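You operate a simulated robot arm through the tools that you are given. There is no shell and no other tool. Be economical: measure what you need, move in short steps, check, and stop when the job is done.

You run a simulated two-armed robot. Do the job below in one go: nothing can be reset, and whatever is moved stays where it is left.

Task
Take the lid off the jar that says "Heavy" on the top of the teal bench and lay it down there.

It is judged by the outcome, as a careful person would: the job done as asked, and still so three seconds after it is handed in. It fails if anything else is knocked over, pushed out of place, dropped, spilled or broken. Lids that push on must go on centred and level and be pressed home; caps that screw on are set level and turned clockwise until they are tight.

Robot
Two 7-joint arms with two-finger grippers on one trunk, on a base that drives. Base frame: it is fixed to the floor where the robot stands at the start and does not move with it; the origin is under the middle of the robot, x ahead of it, y to its left, z up; the surface under the hand at the start is at about z = 84. Readings come in cm, degrees, newtons and seconds.
The left shoulder is at the start at [15.4, 21.6, 100.4], the right one opposite. With the tool pointing down near the work surface each hand reaches from about 10 to 88 cm from the robot's upright axis, wherever it stands, measured 20 degrees to its own side. Payload 3.18 kg a hand.
The tool frame of a hand sits at the grasp point between the pads (the TCP): z along the fingers, y along the line on which they close. The tips reach 3 cm beyond it. The gripper opens to 14.4 cm. The gripper's body begins 10.3 cm behind the TCP.
Orientation is that of the tool frame in the base frame, as a unit quaternion [x, y, z, w]. With the fingers straight down and closing along the base's y, the tool's x points along the base's -x, its y along +y and its z along -z.

Tools
- The arms move only by the tool play_rows. It takes "left_increments", "right_increments" or both (then of equal length, played together; a hand with none holds still); each is a list of rows, each a list of 7 numbers: the turn, a rotation vector about the base's x, y, z in degrees, then the shift along the base's x, y, z in cm, then the closure in counts, from 0 (fully open) to 255 (shut). In form: [[ax, ay, az, tx, ty, tz, claw], ...]. A call has 1 to 10 rows; each row is the pose to reach, as a shift and turn from the pose commanded when the call began. Rows are played at 5 a second. More than 5 cm and 8.6 degrees between two rows, or a gripper value outside its range, and nothing of the call is played. Where a pose cannot be reached the arm comes as near as it can. A force on the tool above 40 N (or 10 N above the force at the start of the call, whichever is more), or a blocked arm, ends the call early, and 0.2 s more pass. The fingers move at their own pace and stop on an object; they squeeze with about 42 N. The grip force told is the motor's: it shows also when the fingers shut on nothing. Time passes only in rows, and 0.2 s behind the last, so rows that repeat a pose let the fingers close. The reply holds the time, the measured pose of the TCP, the force on the tool along the base axes, the opening and the grip force, in the units named above and with some noise, with the torque about the TCP (base axes, N m) and any sound that the robot's microphone picked up, and new pictures: "views" is both (left out), scene, wrist or none (wrist: the cameras of the hands that moved).
- Cameras (640 x 400 px; columns grow to the right, rows downward): "scene" is now at [29.91, 0.71, 121.34]; the picture's right is [0.06, -1.00, 0.00], its down [-0.26, -0.02, -0.97] and it looks along [0.96, 0.06, -0.26] (base axes); focal length 214 px, centre (320, 200). "left" rides on the left gripper at [7.6, -1.6, -14.3] in its tool frame; the picture's right is [0.21, 0.98, 0.00], its down [-0.84, 0.18, -0.51] and it looks along [-0.50, 0.11, 0.86] (tool axes); focal length 218 px, centre (320, 200). "right" rides on the right gripper at [7.6, 1.6, -14.3] in its tool frame; the picture's right is [-0.21, 0.98, 0.00], its down [-0.84, -0.18, -0.51] and it looks along [-0.50, -0.11, 0.86] (tool axes); focal length 218 px, centre (320, 200). There is no depth. A picture from a camera that has moved, and an enlarged one, comes with that camera's place and axes in the base frame and with its lens.
- slide_trunk(by): slides the trunk up (or, below 0, down) by that many cm; the arms and the scene camera ride with it, the base frame stays. It gives what a move gives, with no picture.
- base_move(legs): drives the robot by 1 to 6 legs, each [ahead, left, turn to the left] in cm, cm and degrees, along the robot's own axes; the way and the turn of a leg run together, so that a leg with both is an arc; at most 150 cm and 180 degrees a leg. The arms and the cameras ride along, it lands a little off, and it stops where it bumps. It gives what a move gives, and a new picture of the scene camera.
- turn_head(pan, tilt): turns the head with the scene camera to pan (to the left, within 80 degrees either way) and tilt (down, from -29 to 69), counted from straight ahead of the robot. It gives what a move gives, and a new picture of the scene camera.
- enlarge(camera, box): a new picture of the part [left, top, right, bottom] of that camera's present view, enlarged. It takes no simulated time.
- sign_off(): hands the job in; it is judged then, once.

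Work in short steps. Places have to be worked out from the pictures, the camera data and where the tool is seen: move nearer, look again, correct. Check each grasp and each placing, and mend what went wrong. You have 120 turns and 260 pictures in all, those below and enlarged ones among them. Open the grippers and draw the arms clear of the work before you hand the job in, unless the task says otherwise; then end with one line.

The tools are called after ">>>" as name(argument=value, ...) on one line, values as JSON. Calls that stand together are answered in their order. play_rows: Moves the arms, as the interface text tells. Its arguments: {"type":"object","properties":{"left_increments":{"type":"array","items":{"type":"array","items":{"type":"number"}}},"right_increments":{"type":"array","items":{"type":"array","items":{"type":"number"}}},"views":{"type":"string","enum":["both","scene","wrist","none"]}},"required":[]} The other tools are called the same way: slide_trunk (by) slides the trunk up or down; base_move (legs) drives the base; turn_head (pan, tilt) turns the head that bears the scene camera; enlarge (camera, box) takes an enlarged picture of a part of a camera's view; sign_off () hands the job in.

At the start:

```text
time_s: 0.0
left_eef_pos: [41.49, 27.02, 109.96]
left_tcp_rot: [0.0, 1.0, 0.0, 0.0]
left_force: [0.0, -0.6, 0.2]
left_wrist_torque: [0.0, 0.0, -0.02]
left_opening: 14.43
left_grasp_force: 0.1
right_eef_pos: [39.25, -14.38, 118.3]
right_tcp_rot: [-0.001, 1.0, 0.0, 0.0]
right_force: [0.5, 0.0, 0.5]
right_wrist_torque: [-0.01, -0.01, -0.01]
right_opening: 14.39
right_grasp_force: 0.0
trunk travel left (down, up): [-9.3, 27.6]
robot x, y, heading: [-0.01, -0.02, 0.3]
head pan, tilt: [3.5, 15.0]
```

scene: 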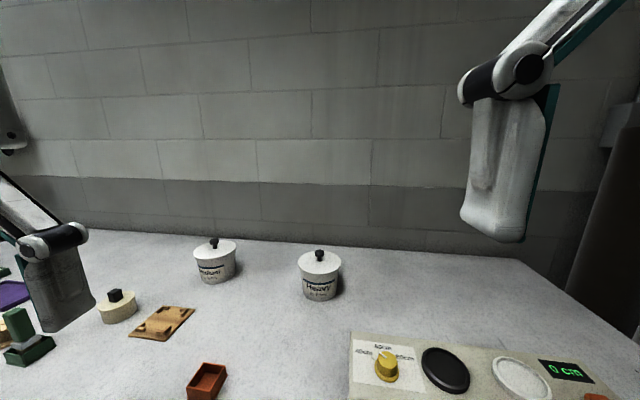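
right: 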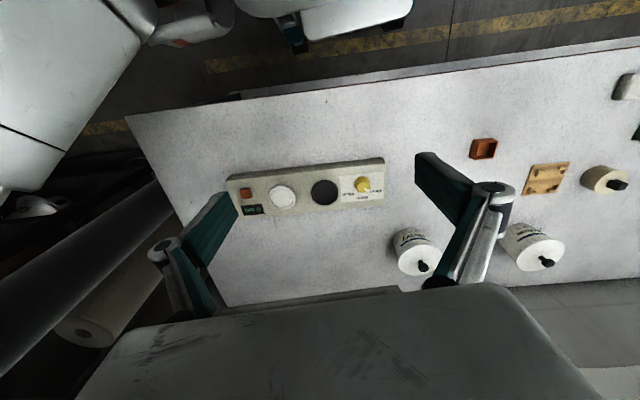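
left: 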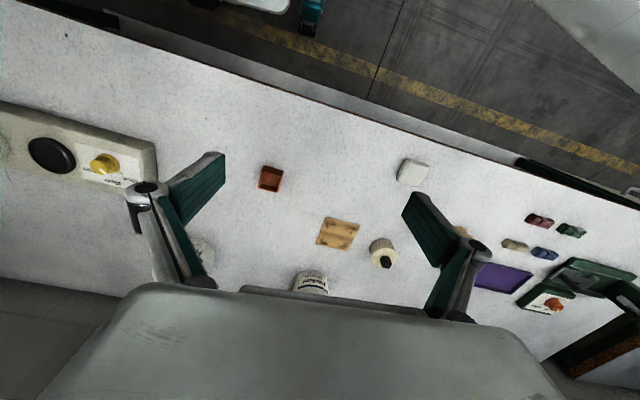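

The scene shows two jars on this bench, one seemingly labelled "Heavy". I'll look closer at the labels and look around for which bench is teal.

>>> enlarge(camera="scene", box=[180, 225, 360, 315])

>>> turn_head(pan=70, tilt=20)

>>> turn_head(pan=-70, tilt=20)

```text
3.56 times, centred on (270, 270) of scene
camera zoom: at [29.91, 0.71, 121.34], right [0.06, -1.0, 0.0], down [-0.26, -0.02, -0.97], along [0.96, 0.06, -0.26], focal length 763 px, centre (498, -49)
```

zoom: 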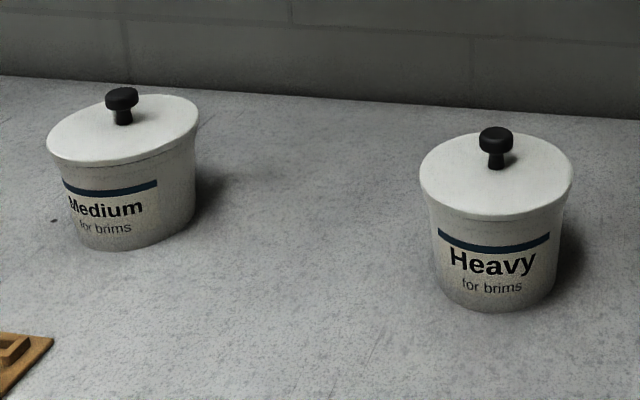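

```text
time_s: 1.4
left_eef_pos: [41.53, 27.02, 110.15]
left_tcp_rot: [0.0, 1.0, 0.001, 0.0]
left_force: [0.8, -0.4, 0.2]
left_wrist_torque: [0.0, 0.02, 0.03]
left_opening: 14.4
left_grasp_force: 0.1
right_eef_pos: [39.38, -14.31, 118.35]
right_tcp_rot: [0.001, 1.0, -0.001, 0.0]
right_force: [-0.6, 0.4, -0.3]
right_wrist_torque: [-0.03, 0.0, -0.01]
right_opening: 14.42
right_grasp_force: 0.1
trunk travel left (down, up): [-9.3, 27.6]
robot x, y, heading: [-0.13, -0.07, 0.2]
head pan, tilt: [70.0, 20.0]
camera scene: at [23.78, 8.88, 120.52], right [0.94, -0.34, 0.0], down [-0.12, -0.32, -0.94], along [0.32, 0.88, -0.34], focal length 214 px, centre (320, 200)
```

scene: 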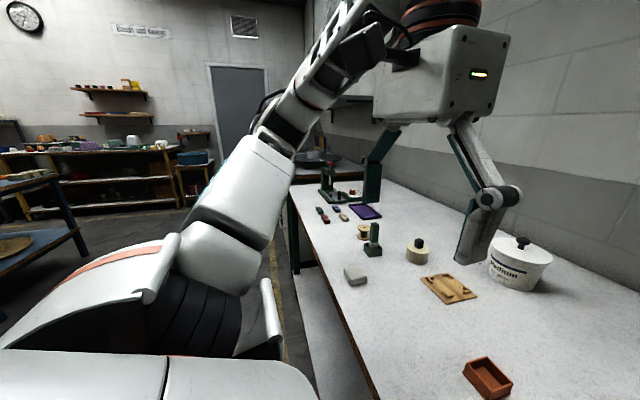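

```text
time_s: 3.6
left_eef_pos: [41.56, 26.99, 110.03]
left_tcp_rot: [0.0, 1.0, 0.0, 0.0]
left_force: [-0.1, -1.3, -0.2]
left_wrist_torque: [-0.02, 0.0, 0.04]
left_opening: 14.42
left_grasp_force: 0.1
right_eef_pos: [39.38, -14.34, 118.47]
right_tcp_rot: [-0.004, 1.0, 0.002, -0.001]
right_force: [-11.0, -67.2, -6.0]
right_wrist_torque: [9.74, -2.14, 6.18]
right_opening: 14.41
right_grasp_force: 0.1
trunk travel left (down, up): [-9.3, 27.6]
robot x, y, heading: [-0.12, 0.62, -0.1]
head pan, tilt: [-70.0, 20.0]
camera scene: at [29.88, -0.42, 120.51], right [-0.06, -1.0, 0.0], down [-0.34, 0.02, -0.94], along [0.94, -0.06, -0.34], focal length 214 px, centre (320, 200)
```

scene: 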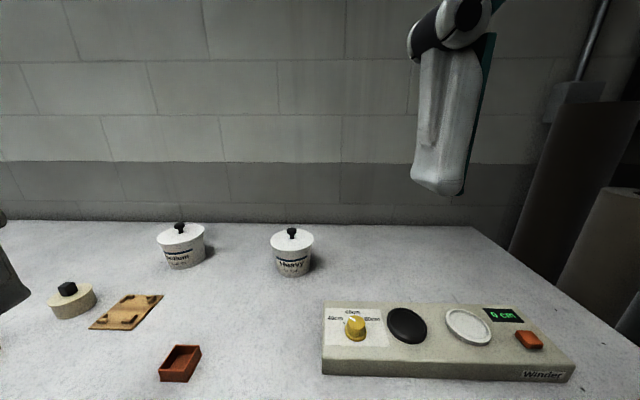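

The head bumped something (force on the right hand, pan blocked). I'll turn it back to a free direction and look at the benches to the left.

>>> turn_head(pan=75, tilt=10)

>>> enlarge(camera="scene", box=[0, 80, 320, 280])

>>> enlarge(camera="scene", box=[240, 120, 560, 320])

```text
time_s: 5.9
left_eef_pos: [41.56, 27.01, 109.97]
left_tcp_rot: [0.001, 1.0, 0.0, 0.0]
left_force: [0.4, -0.4, 0.1]
left_wrist_torque: [-0.04, -0.01, 0.04]
left_opening: 14.4
left_grasp_force: 0.1
right_eef_pos: [39.35, -14.18, 118.41]
right_tcp_rot: [0.0, 1.0, -0.001, 0.0]
right_force: [0.2, -0.6, -0.6]
right_wrist_torque: [0.02, 0.04, -0.03]
right_opening: 14.4
right_grasp_force: 0.1
trunk travel left (down, up): [-9.3, 27.6]
robot x, y, heading: [0.23, -0.0, -0.1]
head pan, tilt: [75.0, 10.0]
camera scene: at [23.0, 9.11, 122.15], right [0.97, -0.26, 0.0], down [-0.04, -0.17, -0.98], along [0.26, 0.95, -0.17], focal length 214 px, centre (320, 200)
```

scene: 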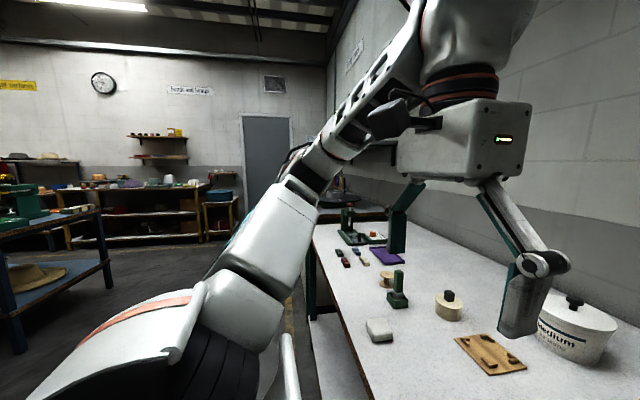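

```text
2.00 times, centred on (160, 180) of scene
camera zoom: at [23.0, 9.11, 122.15], right [0.97, -0.26, 0.0], down [-0.04, -0.17, -0.98], along [0.26, 0.95, -0.17], focal length 429 px, centre (640, 240)
```

zoom: 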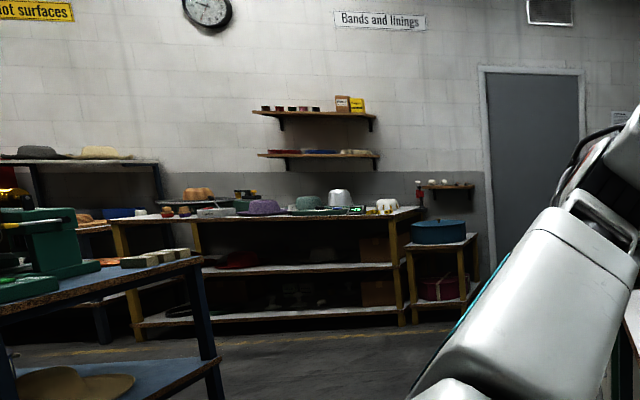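

```text
2.00 times, centred on (400, 220) of scene
camera zoom: at [23.0, 9.11, 122.15], right [0.97, -0.26, 0.0], down [-0.04, -0.17, -0.98], along [0.26, 0.95, -0.17], focal length 429 px, centre (160, 160)
```

zoom: 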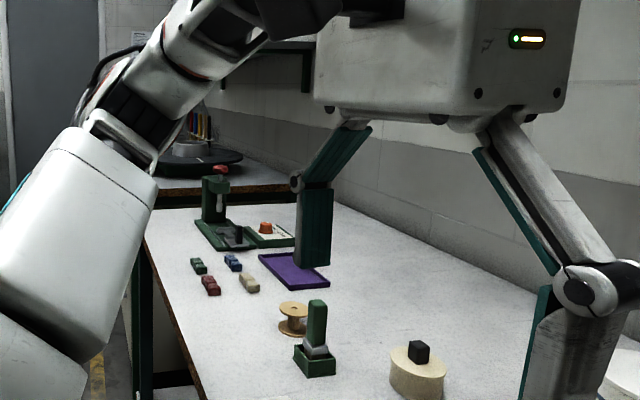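

This bench's legs are teal/green (others are yellow and blue), so it is the right one. From the pictures the Heavy jar is at about (79, 4), with its knob top near z 95. I'll look ahead and bring the left hand to a point short of the jar, high up.

>>> turn_head(pan=5, tilt=20)

>>> play_rows(left_increments=[[0, 0, 0, 3, -2.2, 0, 0], [0, 0, 0, 6, -4.4, 0, 0], [0, 0, 0, 9, -6.6, 0, 0], [0, 0, 0, 12, -8.8, 0, 0], [0, 0, 0, 15, -11, 0, 0], [0, 0, 0, 18, -13.2, 0, 0], [0, 0, 0, 21, -15.4, 0, 0], [0, 0, 0, 24, -17.6, 0, 0], [0, 0, 0, 27, -20, 0, 0], [0, 0, 0, 30, -23, 0, 0]])

```text
time_s: 7.3
left_eef_pos: [41.46, 27.01, 109.94]
left_tcp_rot: [-0.001, 1.0, 0.0, 0.0]
left_force: [0.7, 0.2, 0.1]
left_wrist_torque: [-0.01, 0.02, -0.02]
left_opening: 14.41
left_grasp_force: 0.1
right_eef_pos: [39.35, -14.25, 118.48]
right_tcp_rot: [0.0, 1.0, 0.0, 0.0]
right_force: [-0.4, 0.5, 0.4]
right_wrist_torque: [-0.02, -0.01, 0.03]
right_opening: 14.37
right_grasp_force: 0.1
trunk travel left (down, up): [-9.3, 27.6]
robot x, y, heading: [-0.17, 0.19, 0.2]
head pan, tilt: [5.0, 20.0]
camera scene: at [29.87, 0.95, 120.52], right [0.09, -1.0, 0.0], down [-0.34, -0.03, -0.94], along [0.94, 0.08, -0.34], focal length 214 px, centre (320, 200)
```

scene: 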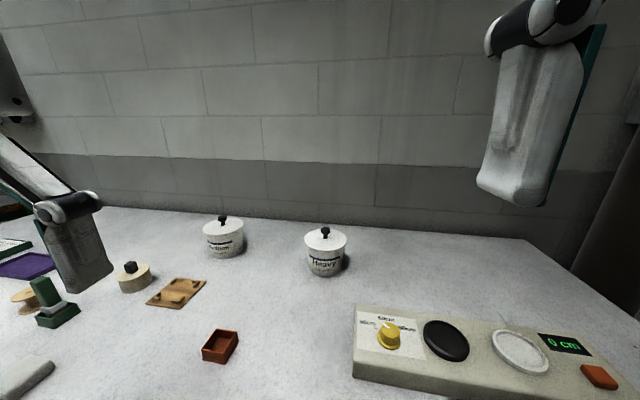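

```text
time_s: 9.5
left_eef_pos: [65.49, 7.81, 106.35]
left_tcp_rot: [-0.001, 1.0, -0.002, 0.0]
left_force: [-1.4, 0.1, 0.0]
left_wrist_torque: [-0.08, -0.04, 0.01]
left_opening: 14.37
left_grasp_force: 0.1
left hand out of reach, approached as far as the arm can: row 8, 9, 10
right_eef_pos: [39.3, -14.12, 118.49]
right_tcp_rot: [0.0, 1.0, -0.001, 0.0]
right_force: [-0.6, 0.1, 0.4]
right_wrist_torque: [-0.12, -0.04, -0.01]
right_opening: 14.39
right_grasp_force: 0.1
trunk travel left (down, up): [-9.3, 27.6]
robot x, y, heading: [-0.02, 0.19, -0.1]
head pan, tilt: [5.0, 20.0]
camera scene: at [29.82, 1.11, 120.52], right [0.09, -1.0, 0.0], down [-0.34, -0.03, -0.94], along [0.94, 0.08, -0.34], focal length 214 px, centre (320, 200)
camera left: at [57.81, 6.06, 120.62], right [-0.21, 0.98, 0.0], down [0.84, 0.18, 0.51], along [0.5, 0.1, -0.86], focal length 218 px, centre (320, 200)
```

scene: 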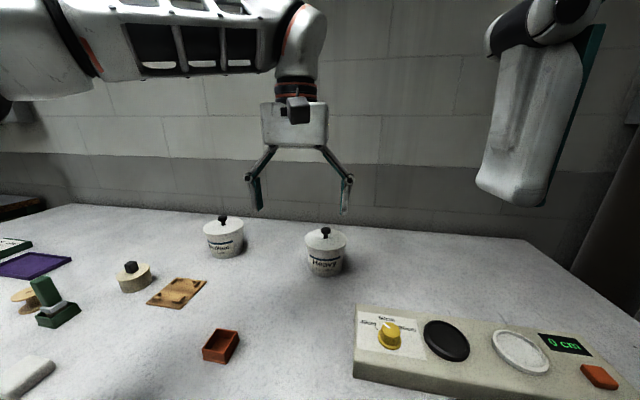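
left: 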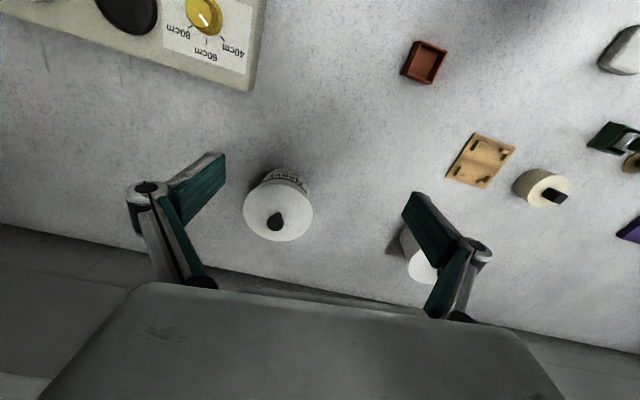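

The wrist view puts the knob at about (77.9, 3.3), but the arm tops out at this height. I'll look down to see how much room the base has before the bench.

>>> turn_head(pan=5, tilt=65)

```text
time_s: 10.6
left_eef_pos: [65.3, 7.54, 106.39]
left_tcp_rot: [0.0, 1.0, -0.001, 0.0]
left_force: [-1.1, -0.8, 0.6]
left_wrist_torque: [-0.02, -0.01, -0.05]
left_opening: 14.44
left_grasp_force: 0.0
right_eef_pos: [39.43, -14.4, 118.4]
right_tcp_rot: [0.002, 1.0, 0.001, 0.002]
right_force: [17.0, -0.5, -9.7]
right_wrist_torque: [-0.69, 0.19, -1.24]
right_opening: 13.9
right_grasp_force: 0.1
trunk travel left (down, up): [-9.3, 27.6]
robot x, y, heading: [0.0, 0.08, 0.0]
head pan, tilt: [5.0, 65.0]
camera scene: at [26.8, 0.55, 114.35], right [0.07, -1.0, 0.0], down [-0.89, -0.06, -0.45], along [0.45, 0.03, -0.89], focal length 214 px, centre (320, 200)
```

scene: 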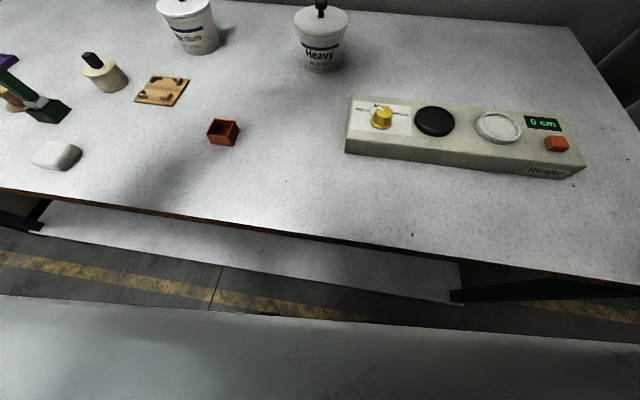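

The bench edge is at about x 36.6 and the robot's front at about 26, so a 7 cm drive ahead is safe. I'll raise the head first (it brushes the right hand), then drive.

>>> turn_head(pan=5, tilt=22)

>>> base_move(legs=[[7, 0, 0]])

```text
time_s: 11.7
left_eef_pos: [65.42, 7.58, 106.28]
left_tcp_rot: [0.0, 1.0, 0.0, 0.0]
left_force: [1.0, 0.7, 0.2]
left_wrist_torque: [0.02, 0.01, 0.02]
left_opening: 14.41
left_grasp_force: 0.0
right_eef_pos: [39.33, -14.26, 118.49]
right_tcp_rot: [-0.001, 1.0, 0.0, -0.001]
right_force: [0.6, -0.2, 0.4]
right_wrist_torque: [0.01, 0.01, 0.02]
right_opening: 14.41
right_grasp_force: 0.1
trunk travel left (down, up): [-9.3, 27.6]
robot x, y, heading: [0.16, 0.03, -0.1]
head pan, tilt: [5.0, 22.0]
camera scene: at [29.83, 0.94, 120.19], right [0.09, -1.0, 0.0], down [-0.37, -0.03, -0.93], along [0.92, 0.08, -0.38], focal length 214 px, centre (320, 200)
```

scene: 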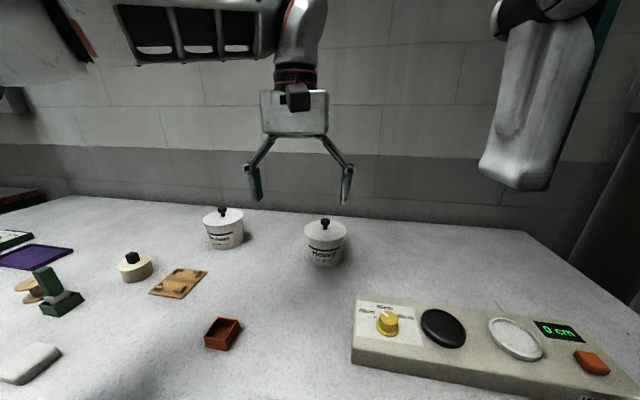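

```text
time_s: 12.8
left_eef_pos: [70.58, 7.39, 105.84]
left_tcp_rot: [0.003, 1.0, 0.002, -0.003]
left_force: [0.8, 1.3, -0.6]
left_wrist_torque: [-0.03, 0.0, 0.0]
left_opening: 14.36
left_grasp_force: 0.0
right_eef_pos: [44.43, -14.4, 118.26]
right_tcp_rot: [0.005, 1.0, 0.0, -0.002]
right_force: [-0.4, -0.3, 1.1]
right_wrist_torque: [-0.01, -0.04, 0.04]
right_opening: 14.38
right_grasp_force: 0.1
trunk travel left (down, up): [-9.3, 27.6]
robot x, y, heading: [5.17, 0.06, -0.2]
head pan, tilt: [5.0, 22.0]
stopped in leg 1: the robot was blocked; the commanded pose is now the measured one
camera scene: at [34.87, 0.96, 120.17], right [0.08, -1.0, 0.0], down [-0.37, -0.03, -0.93], along [0.92, 0.07, -0.37], focal length 214 px, centre (320, 200)
```

scene: 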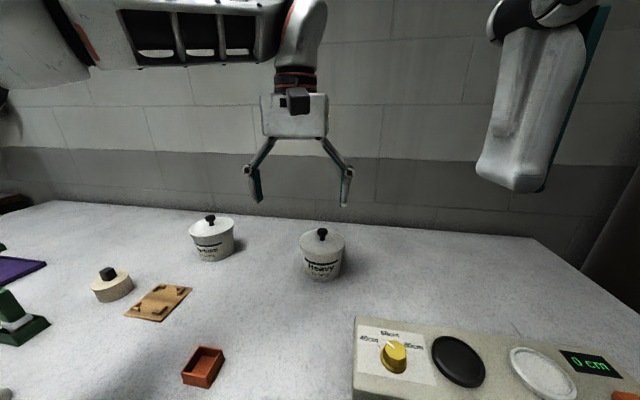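

The base bumped the bench edge at 5 cm; I'll back off a touch and raise the trunk so the arm reaches further forward with the tool down.

>>> base_move(legs=[[-1, 0, 0]])

>>> slide_trunk(by=12)

>>> play_rows(left_increments=[[0, 0, 0, 0, -0.5, -3, 0], [0, 0, 0, 1, -1, -6, 0], [0, 0, 0, 2, -2, -9, 0], [0, 0, 0, 3, -3, -10, 0], [0, 0, 0, 4, -4, -11, 0], [0, 0, 0, 5, -4, -12, 0], [0, 0, 0, 5, -4, -12, 0]])

```text
time_s: 13.6
left_eef_pos: [69.6, 7.35, 105.94]
left_tcp_rot: [0.003, 1.0, 0.001, -0.003]
left_force: [0.2, -0.2, 0.1]
left_wrist_torque: [0.03, 0.04, 0.02]
left_opening: 14.39
left_grasp_force: 0.0
right_eef_pos: [43.33, -14.33, 118.25]
right_tcp_rot: [0.006, 1.0, 0.001, -0.003]
right_force: [0.4, -0.2, 0.5]
right_wrist_torque: [0.01, 0.01, -0.02]
right_opening: 14.42
right_grasp_force: 0.1
trunk travel left (down, up): [-9.3, 27.6]
robot x, y, heading: [3.95, 0.37, -0.6]
head pan, tilt: [5.0, 22.0]
camera scene: at [33.95, 0.97, 120.15], right [0.08, -1.0, 0.0], down [-0.37, -0.03, -0.93], along [0.92, 0.07, -0.38], focal length 214 px, centre (320, 200)
```

scene: 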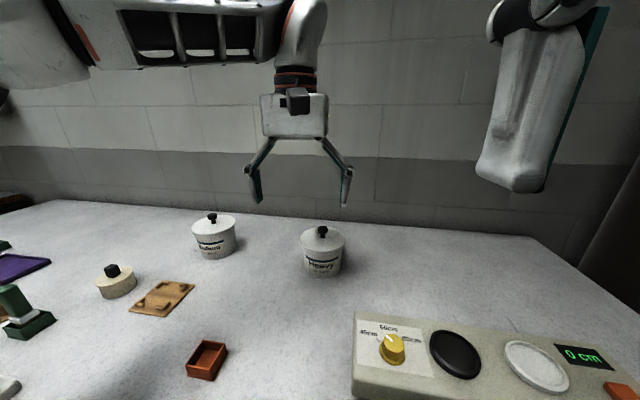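

```text
time_s: 15.1
left_eef_pos: [58.1, 7.53, 135.52]
left_tcp_rot: [0.001, 0.985, -0.001, 0.172]
left_force: [-0.2, -0.2, -0.9]
left_wrist_torque: [0.0, -0.01, 0.0]
left_opening: 14.4
left_grasp_force: 0.1
right_eef_pos: [43.62, -14.38, 130.1]
right_tcp_rot: [0.005, 1.0, 0.0, -0.004]
right_force: [1.0, -0.5, -0.1]
right_wrist_torque: [-0.01, 0.02, -0.03]
right_opening: 14.39
right_grasp_force: 0.1
trunk travel left (down, up): [-21.3, 15.6]
robot x, y, heading: [4.24, 0.23, -0.7]
head pan, tilt: [5.0, 22.0]
```

```text
time_s: 16.7
left_eef_pos: [62.81, 3.37, 123.78]
left_tcp_rot: [0.0, 0.985, -0.001, 0.173]
left_force: [0.0, 0.3, 0.1]
left_wrist_torque: [-0.01, 0.0, -0.03]
left_opening: 14.4
left_grasp_force: 0.0
right_eef_pos: [43.33, -14.23, 130.25]
right_tcp_rot: [0.005, 1.0, 0.0, -0.002]
right_force: [0.7, 0.0, -0.1]
right_wrist_torque: [-0.01, -0.02, -0.02]
right_opening: 14.41
right_grasp_force: 0.0
trunk travel left (down, up): [-21.3, 15.6]
robot x, y, heading: [3.46, 0.23, -0.9]
head pan, tilt: [5.0, 22.0]
camera scene: at [21.76, 1.05, 134.1], right [0.08, -1.0, 0.0], down [-0.37, -0.03, -0.93], along [0.92, 0.07, -0.37], focal length 214 px, centre (320, 200)
camera left: at [50.81, 1.79, 134.61], right [-0.19, 0.98, -0.07], down [0.62, 0.18, 0.76], along [0.76, 0.1, -0.64], focal length 218 px, centre (320, 200)
```

scene: 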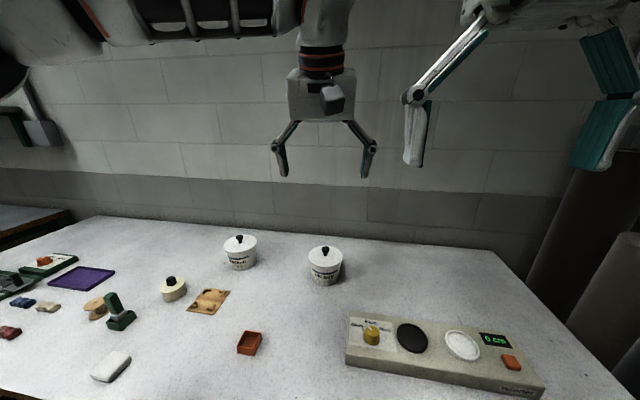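
left: 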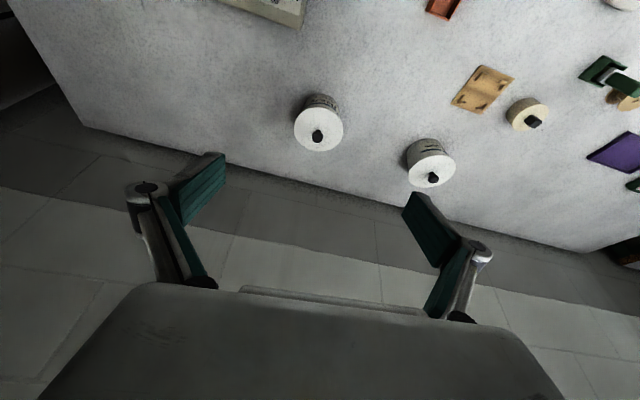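

Raising the trunk leaned the hand by 20°. The knob now measures at about (77.7, 3.4). I'll level the hand again while moving towards a point above the jar, staying well clear.

>>> play_rows(left_increments=[[0, 4, 0, 1, 0, -3, 0], [0, 8, 0, 3, 0, -6, 0], [0, 12, 0, 5, 0, -9, 0], [0, 16, 0, 7, 0, -12, 0], [0, 19.9, 0, 9, 0, -14, 0], [0, 19.9, 0, 11, 0, -16, 0], [0, 19.9, 0, 13, 0, -18, 0], [0, 19.9, 0, 13, 0, -18, 0]])

```text
time_s: 18.5
left_eef_pos: [72.68, 5.09, 104.97]
left_tcp_rot: [-0.012, 1.0, -0.008, 0.008]
left_force: [-0.7, 0.1, -0.5]
left_wrist_torque: [-0.01, -0.04, -0.01]
left_opening: 14.4
left_grasp_force: 0.0
left hand out of reach, approached as far as the arm can: row 5, 6, 7, 8
right_eef_pos: [43.39, -14.4, 130.38]
right_tcp_rot: [0.005, 1.0, 0.0, -0.001]
right_force: [-0.9, 1.1, -0.1]
right_wrist_torque: [-0.03, -0.05, 0.02]
right_opening: 14.41
right_grasp_force: 0.0
trunk travel left (down, up): [-21.3, 15.6]
robot x, y, heading: [3.74, -0.03, -0.7]
head pan, tilt: [5.0, 22.0]
camera scene: at [21.71, 1.07, 134.11], right [0.08, -1.0, 0.0], down [-0.37, -0.03, -0.93], along [0.92, 0.07, -0.37], focal length 214 px, centre (320, 200)
camera left: at [64.95, 3.48, 119.09], right [-0.23, 0.97, -0.02], down [0.83, 0.21, 0.52], along [0.51, 0.11, -0.85], focal length 218 px, centre (320, 200)
```

scene: 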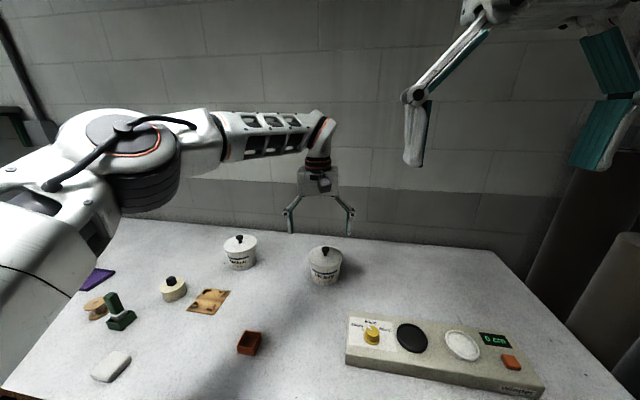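
left: 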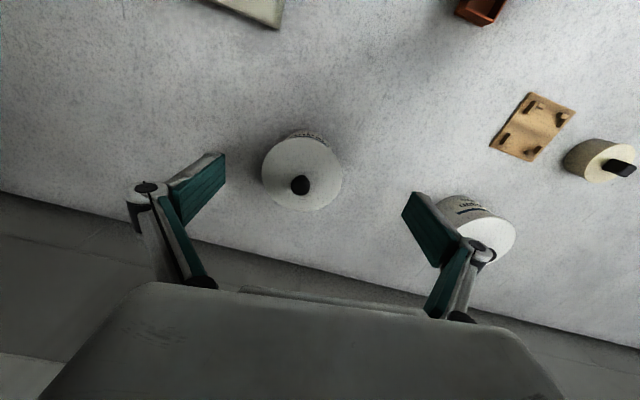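

The hand is level at (72.7, 5.1, 105), slightly short. Strafing right puts the left shoulder straight in front of the jar and gains reach; then I'll look again.

>>> base_move(legs=[[0, -14, 0]])

```text
time_s: 20.3
left_eef_pos: [72.54, -9.02, 104.81]
left_tcp_rot: [-0.012, 1.0, -0.007, 0.008]
left_force: [0.3, -0.5, 0.1]
left_wrist_torque: [0.02, -0.04, -0.03]
left_opening: 14.4
left_grasp_force: 0.0
right_eef_pos: [43.2, -28.4, 130.43]
right_tcp_rot: [0.007, 1.0, 0.0, -0.001]
right_force: [-0.6, -0.6, 0.6]
right_wrist_torque: [0.01, 0.0, 0.0]
right_opening: 14.42
right_grasp_force: 0.0
trunk travel left (down, up): [-21.3, 15.6]
robot x, y, heading: [3.43, -13.76, -0.4]
head pan, tilt: [5.0, 22.0]
camera scene: at [21.55, -12.96, 134.09], right [0.08, -1.0, 0.0], down [-0.37, -0.03, -0.93], along [0.92, 0.07, -0.37], focal length 214 px, centre (320, 200)
```

scene: 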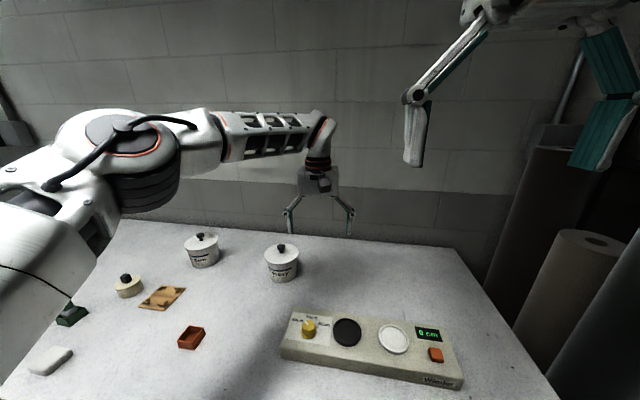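

Now I move the left hand left over the jar and ahead, keeping the tips above the knob (TCP z ≈ 101).

>>> play_rows(left_increments=[[0, 0, 0, 0, 4, 0, 0], [0, 0, 0, 0, 8, 0, 0], [0, 0, 0, 1, 12.4, 0, 0], [0, 0, 0, 3, 12.4, -2, 0], [0, 0, 0, 5.2, 12.4, -4, 0], [0, 0, 0, 5.2, 12.4, -4, 0]])

```text
time_s: 21.7
left_eef_pos: [75.0, 6.57, 100.61]
left_tcp_rot: [-0.038, 0.999, -0.007, 0.019]
left_force: [-0.2, -0.5, 0.5]
left_wrist_torque: [0.16, -0.05, 0.01]
left_opening: 14.41
left_grasp_force: 0.1
left hand out of reach, approached as far as the arm can: row 3, 4, 5, 6
right_eef_pos: [43.1, -28.72, 130.24]
right_tcp_rot: [0.008, 1.0, 0.002, -0.002]
right_force: [0.3, -1.2, -0.5]
right_wrist_torque: [0.15, -0.02, -0.01]
right_opening: 14.43
right_grasp_force: 0.2
trunk travel left (down, up): [-21.3, 15.6]
robot x, y, heading: [3.72, -13.52, -0.6]
head pan, tilt: [5.0, 22.0]
camera scene: at [21.51, -13.22, 134.09], right [0.08, -1.0, 0.0], down [-0.37, -0.03, -0.93], along [0.92, 0.07, -0.37], focal length 214 px, centre (320, 200)
camera left: at [67.02, 4.58, 114.56], right [-0.28, 0.96, -0.02], down [0.81, 0.25, 0.54], along [0.52, 0.13, -0.84], focal length 218 px, centre (320, 200)
```

scene: 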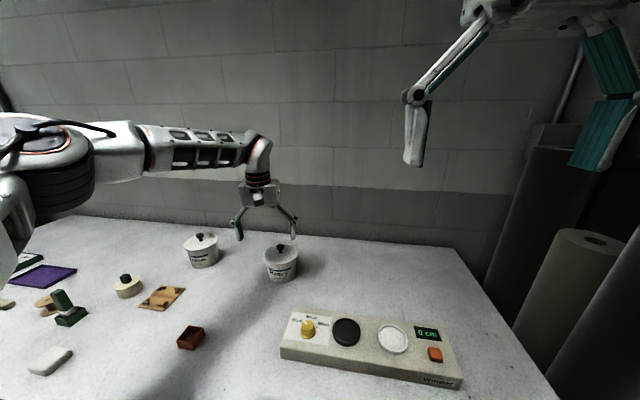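
left: 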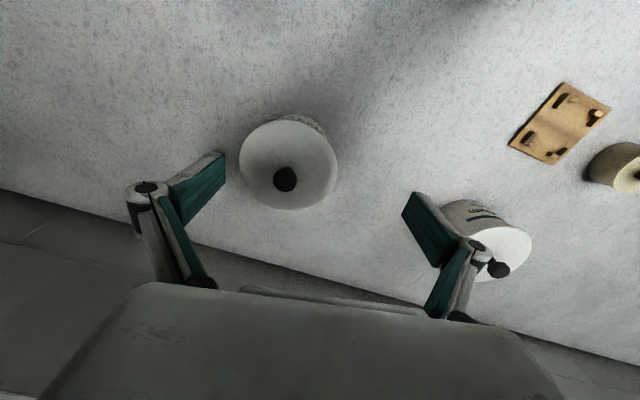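

The arm still tops out a bit short with the tool vertical. Tilting the fingers forward about y by 20° keeps the pinch direction and gains reach; I'll tilt in place, slightly higher.

>>> play_rows(left_increments=[[0, -5, 0, -1, 0, 1, 0], [0, -10, 0, -2, 0, 2, 0], [0, -15, 0, -2, 0, 2, 0], [0, -20, 0, -2, 0, 2, 0], [0, -20, 0, -2, 0, 2, 0]])

```text
time_s: 22.9
left_eef_pos: [73.12, 7.01, 102.41]
left_tcp_rot: [-0.037, 0.98, -0.016, 0.193]
left_force: [0.2, -0.4, 0.1]
left_wrist_torque: [-0.02, 0.01, 0.04]
left_opening: 14.38
left_grasp_force: 0.0
right_eef_pos: [43.24, -28.31, 130.24]
right_tcp_rot: [0.006, 1.0, 0.001, -0.002]
right_force: [1.0, 0.7, -0.5]
right_wrist_torque: [0.03, -0.03, 0.02]
right_opening: 14.41
right_grasp_force: 0.0
trunk travel left (down, up): [-21.3, 15.6]
robot x, y, heading: [3.72, -13.4, -0.7]
head pan, tilt: [5.0, 22.0]
camera scene: at [21.61, -12.91, 134.07], right [0.08, -1.0, 0.0], down [-0.37, -0.03, -0.93], along [0.92, 0.07, -0.38], focal length 214 px, centre (320, 200)
camera left: at [60.86, 4.86, 112.93], right [-0.26, 0.96, -0.12], down [0.57, 0.25, 0.78], along [0.78, 0.13, -0.62], focal length 218 px, centre (320, 200)
```

scene: 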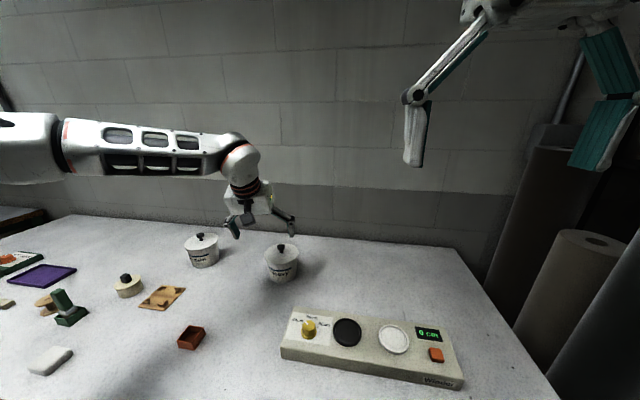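
left: 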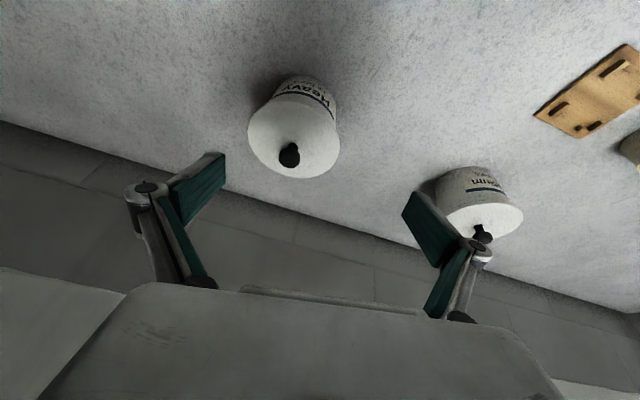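

Commands restart from the clipped pose, so offsets are simple. The knob measures at (77.9, 3.45), top ≈ 95.1, lid top ≈ 92.5. I'll correct the small roll/yaw errors and move to just above the knob.

>>> play_rows(left_increments=[[1.3, 0, -1.9, 0, -1.7, 0, 0], [2.6, 0, -3.8, 1.5, -3.5, -1, 0], [2.6, 0, -3.8, 3, -3.5, -2, 0], [2.6, 0, -3.8, 4, -3.5, -3, 0], [2.6, 0, -3.8, 4, -3.5, -3, 0]])

```text
time_s: 24.1
left_eef_pos: [77.17, 3.46, 99.69]
left_tcp_rot: [0.0, 0.981, 0.001, 0.192]
left_force: [-0.2, 0.5, 0.5]
left_wrist_torque: [-0.01, -0.02, -0.02]
left_opening: 14.41
left_grasp_force: 0.1
right_eef_pos: [43.12, -28.4, 130.36]
right_tcp_rot: [0.006, 1.0, 0.0, -0.001]
right_force: [-0.2, -0.2, -0.3]
right_wrist_torque: [-0.02, -0.02, 0.0]
right_opening: 14.39
right_grasp_force: 0.1
trunk travel left (down, up): [-21.3, 15.6]
robot x, y, heading: [3.95, -13.76, -0.4]
head pan, tilt: [5.0, 22.0]
camera scene: at [21.52, -12.89, 134.1], right [0.08, -1.0, 0.0], down [-0.37, -0.03, -0.93], along [0.92, 0.07, -0.37], focal length 214 px, centre (320, 200)
camera left: at [64.7, 1.71, 109.94], right [-0.19, 0.98, -0.08], down [0.59, 0.18, 0.79], along [0.78, 0.11, -0.61], focal length 218 px, centre (320, 200)
```

scene: 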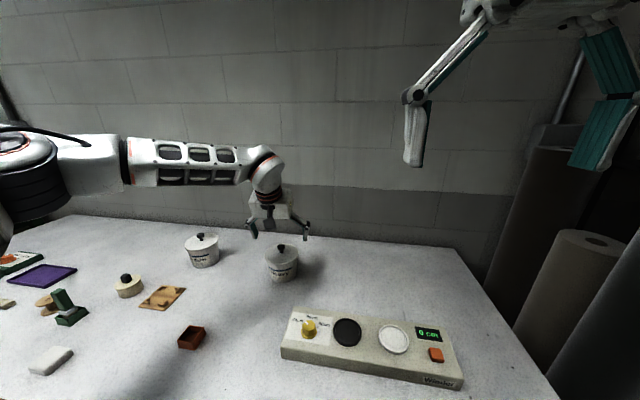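
left: 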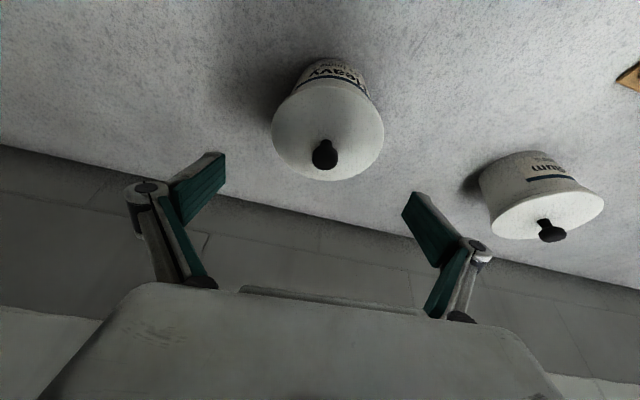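

The knob re-measures at (77.8, 3.6), right ahead of the pads. Descending 3.3 cm straight down, fingers open.

>>> play_rows(left_increments=[[0, 0, 0, 0, 0.1, -1, 0], [0, 0, 0, 0, 0.1, -2, 0], [0, 0, 0, 0, 0.1, -2.8, 0], [0, 0, 0, 0, 0.1, -3.3, 0], [0, 0, 0, 0, 0.1, -3.3, 60]])

>>> enlarge(camera="scene", box=[220, 190, 350, 290])

```text
time_s: 25.3
left_eef_pos: [77.08, 3.48, 96.25]
left_tcp_rot: [-0.001, 0.981, 0.001, 0.193]
left_force: [-0.1, -0.5, 0.8]
left_wrist_torque: [-0.02, 0.02, -0.01]
left_opening: 11.01
left_grasp_force: 0.0
right_eef_pos: [43.18, -28.37, 130.33]
right_tcp_rot: [0.005, 1.0, 0.001, -0.002]
right_force: [-1.1, 0.1, 0.5]
right_wrist_torque: [-0.01, -0.02, -0.03]
right_opening: 14.4
right_grasp_force: 0.1
trunk travel left (down, up): [-21.3, 15.6]
robot x, y, heading: [3.89, -13.82, -0.4]
head pan, tilt: [5.0, 22.0]
camera scene: at [21.56, -12.9, 134.09], right [0.08, -1.0, 0.0], down [-0.37, -0.03, -0.93], along [0.92, 0.07, -0.37], focal length 214 px, centre (320, 200)
camera left: at [64.73, 1.81, 106.59], right [-0.19, 0.98, -0.08], down [0.59, 0.18, 0.79], along [0.78, 0.11, -0.61], focal length 218 px, centre (320, 200)
```

scene: 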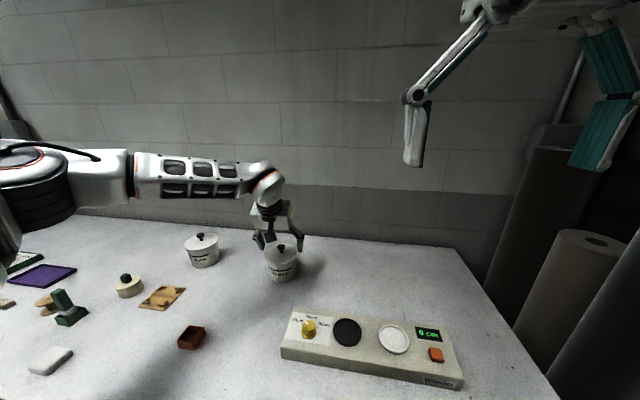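
left: 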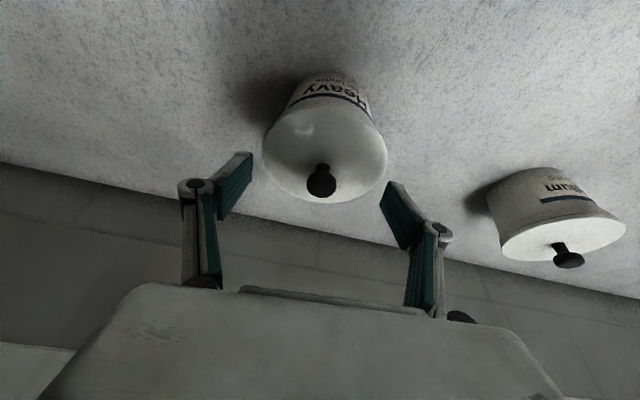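

```text
4.00 times, centred on (285, 240) of scene
camera zoom: at [21.56, -12.9, 134.09], right [0.08, -1.0, 0.0], down [-0.37, -0.03, -0.93], along [0.92, 0.07, -0.37], focal length 858 px, centre (460, 40)
```

zoom: 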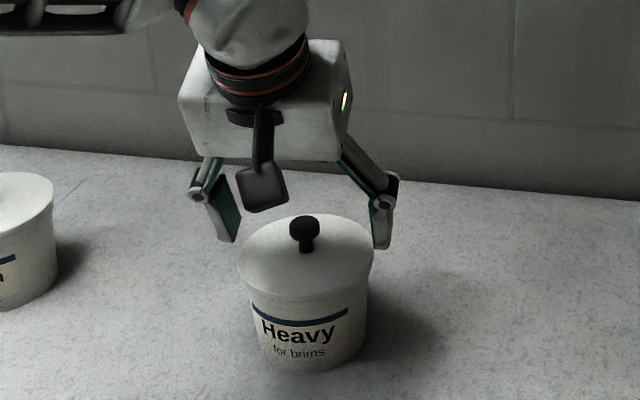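

Tips sit level with the knob, just above the lid. Shift y +0.15 and close on the knob.

>>> play_rows(left_increments=[[0, 0, 0, 0, 0.15, 0, 100], [0, 0, 0, 0, 0.15, 0, 150], [0, 0, 0, 0, 0.15, 0, 190], [0, 0, 0, 0, 0.15, 0, 255], [0, 0, 0, 0, 0.15, 0, 255], [0, 0, 0, 0, 0.15, 0, 255]])

>>> enlarge(camera="scene", box=[220, 190, 350, 290])

```text
time_s: 26.7
left_eef_pos: [77.14, 3.64, 96.14]
left_tcp_rot: [0.0, 0.981, 0.001, 0.192]
left_force: [0.0, -0.6, -0.2]
left_wrist_torque: [0.03, 0.05, 0.02]
left_opening: 2.12
left_grasp_force: 41.6
right_eef_pos: [43.12, -28.28, 130.39]
right_tcp_rot: [0.005, 1.0, 0.0, -0.002]
right_force: [0.4, 0.1, 0.4]
right_wrist_torque: [-0.01, -0.01, -0.01]
right_opening: 14.39
right_grasp_force: 0.0
trunk travel left (down, up): [-21.3, 15.6]
robot x, y, heading: [3.93, -13.36, -0.6]
head pan, tilt: [5.0, 22.0]
heard: snap
camera scene: at [21.57, -12.91, 134.09], right [0.08, -1.0, 0.0], down [-0.37, -0.03, -0.93], along [0.92, 0.07, -0.37], focal length 214 px, centre (320, 200)
camera left: at [64.74, 1.96, 106.58], right [-0.19, 0.98, -0.08], down [0.59, 0.18, 0.79], along [0.78, 0.11, -0.61], focal length 218 px, centre (320, 200)
```

scene: 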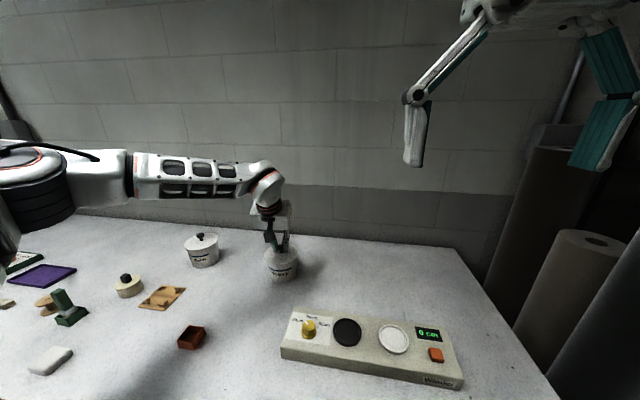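
left: 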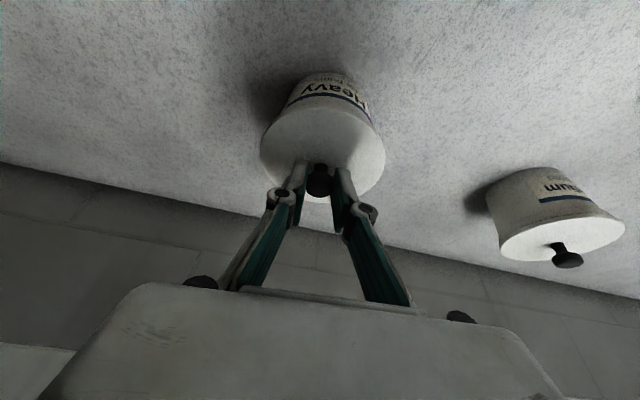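

```text
4.00 times, centred on (285, 240) of scene
camera zoom: at [21.57, -12.91, 134.09], right [0.08, -1.0, 0.0], down [-0.37, -0.03, -0.93], along [0.92, 0.07, -0.37], focal length 858 px, centre (460, 40)
```

zoom: 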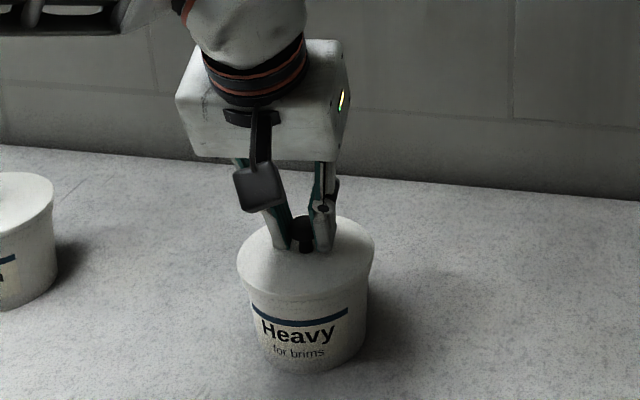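

The knob is gripped (opening 2.1 cm, 42 N), with a snap heard. I'll lift slowly, 3 cm, and check.

>>> play_rows(left_increments=[[0, 0, 0, 0, 0, 0.3, 255], [0, 0, 0, 0, 0, 0.6, 255], [0, 0, 0, 0, 0, 1, 255], [0, 0, 0, 0, 0, 1.5, 255], [0, 0, 0, 0, 0, 2.2, 255], [0, 0, 0, 0, 0, 3, 255]])

>>> enlarge(camera="scene", box=[220, 190, 350, 290])

```text
time_s: 28.1
left_eef_pos: [77.21, 3.64, 99.23]
left_tcp_rot: [0.0, 0.981, 0.001, 0.192]
left_force: [-0.3, 0.6, -0.1]
left_wrist_torque: [0.03, -0.02, -0.04]
left_opening: 2.12
left_grasp_force: 42.1
right_eef_pos: [43.15, -28.38, 130.28]
right_tcp_rot: [0.007, 1.0, -0.001, -0.001]
right_force: [0.5, 0.7, 0.8]
right_wrist_torque: [0.03, -0.02, 0.01]
right_opening: 14.41
right_grasp_force: 0.1
trunk travel left (down, up): [-21.3, 15.6]
robot x, y, heading: [3.68, -13.64, -0.7]
head pan, tilt: [5.0, 22.0]
camera scene: at [21.55, -12.91, 134.09], right [0.08, -1.0, 0.0], down [-0.37, -0.03, -0.93], along [0.92, 0.07, -0.37], focal length 214 px, centre (320, 200)
camera left: at [64.7, 1.99, 109.62], right [-0.19, 0.98, -0.08], down [0.59, 0.18, 0.79], along [0.78, 0.11, -0.61], focal length 218 px, centre (320, 200)
```

scene: 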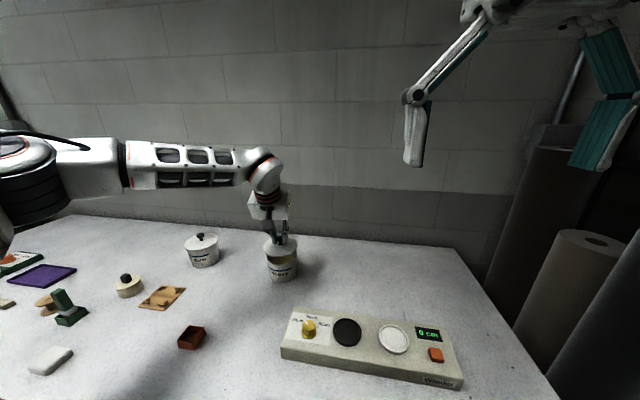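
left: 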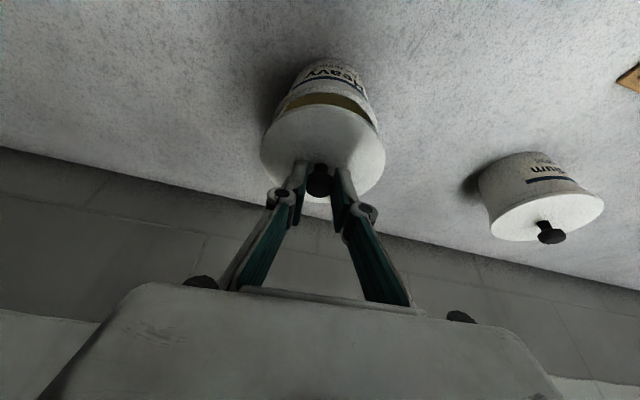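

```text
4.00 times, centred on (285, 240) of scene
camera zoom: at [21.55, -12.91, 134.09], right [0.08, -1.0, 0.0], down [-0.37, -0.03, -0.93], along [0.92, 0.07, -0.37], focal length 858 px, centre (460, 40)
```

zoom: 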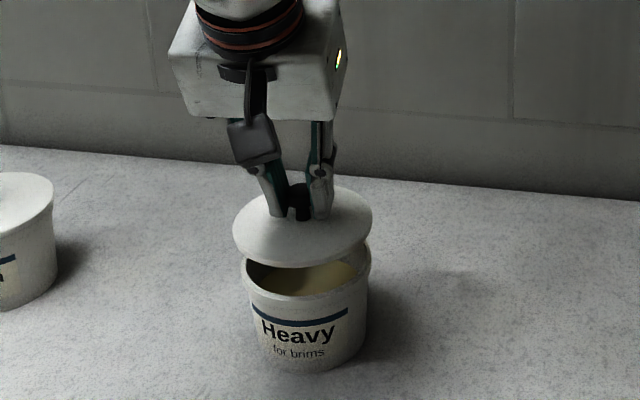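

The lid is off and the jar stayed put. The free spot around (66, 15), between jar, red box and jig, will take it; lifting more and carrying it there.

>>> play_rows(left_increments=[[0, 0, 0, 0, 0, 1.5, 255], [0, 0, 0, 0, 0, 3, 255], [0, 0, 0, -2, 2, 3, 255], [0, 0, 0, -4, 4, 3, 255], [0, 0, 0, -6, 6, 3, 255], [0, 0, 0, -8, 8, 3, 255], [0, 0, 0, -10, 10, 3, 255], [0, 0, 0, -11, 11, 2.5, 255], [0, 0, 0, -11, 11, 0, 255], [0, 0, 0, -11, 11, -3, 255]])

>>> enlarge(camera="scene", box=[130, 190, 320, 360])

```text
time_s: 30.3
left_eef_pos: [66.06, 14.72, 96.24]
left_tcp_rot: [-0.001, 0.982, 0.001, 0.19]
left_force: [0.1, 0.1, -0.5]
left_wrist_torque: [0.02, 0.06, 0.02]
left_opening: 2.14
left_grasp_force: 41.7
right_eef_pos: [43.19, -28.3, 130.23]
right_tcp_rot: [0.006, 1.0, -0.001, -0.002]
right_force: [0.0, -0.8, 0.9]
right_wrist_torque: [-0.01, 0.01, -0.02]
right_opening: 14.37
right_grasp_force: 0.0
trunk travel left (down, up): [-21.3, 15.6]
robot x, y, heading: [3.63, -13.61, -0.7]
head pan, tilt: [5.0, 22.0]
camera scene: at [21.62, -12.87, 134.07], right [0.08, -1.0, 0.0], down [-0.37, -0.03, -0.93], along [0.92, 0.07, -0.38], focal length 214 px, centre (320, 200)
camera left: at [53.71, 13.08, 106.56], right [-0.19, 0.98, -0.08], down [0.59, 0.18, 0.79], along [0.78, 0.11, -0.61], focal length 218 px, centre (320, 200)
```

scene: 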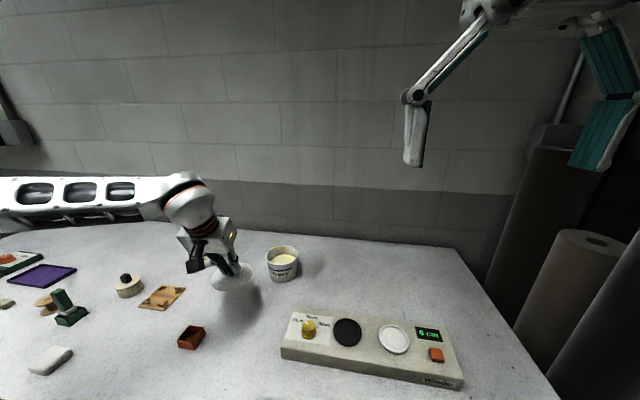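
left: 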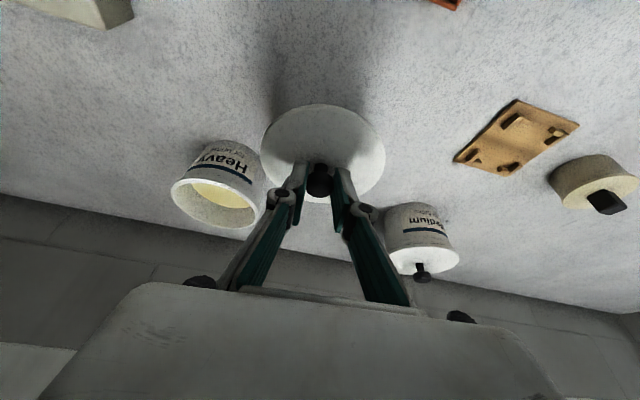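

```text
2.35 times, centred on (225, 275) of scene
camera zoom: at [21.62, -12.87, 134.07], right [0.08, -1.0, 0.0], down [-0.37, -0.03, -0.93], along [0.92, 0.07, -0.38], focal length 505 px, centre (544, 24)
```

zoom: 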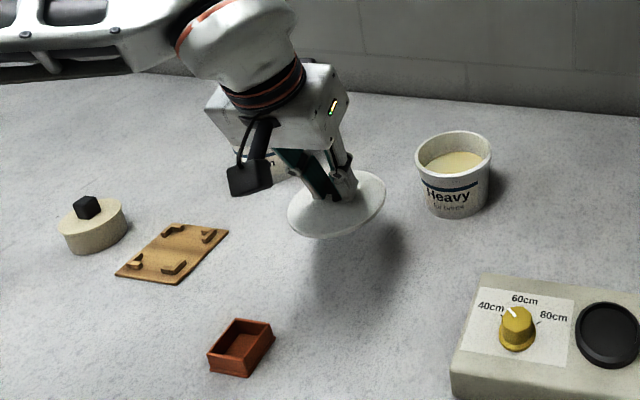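

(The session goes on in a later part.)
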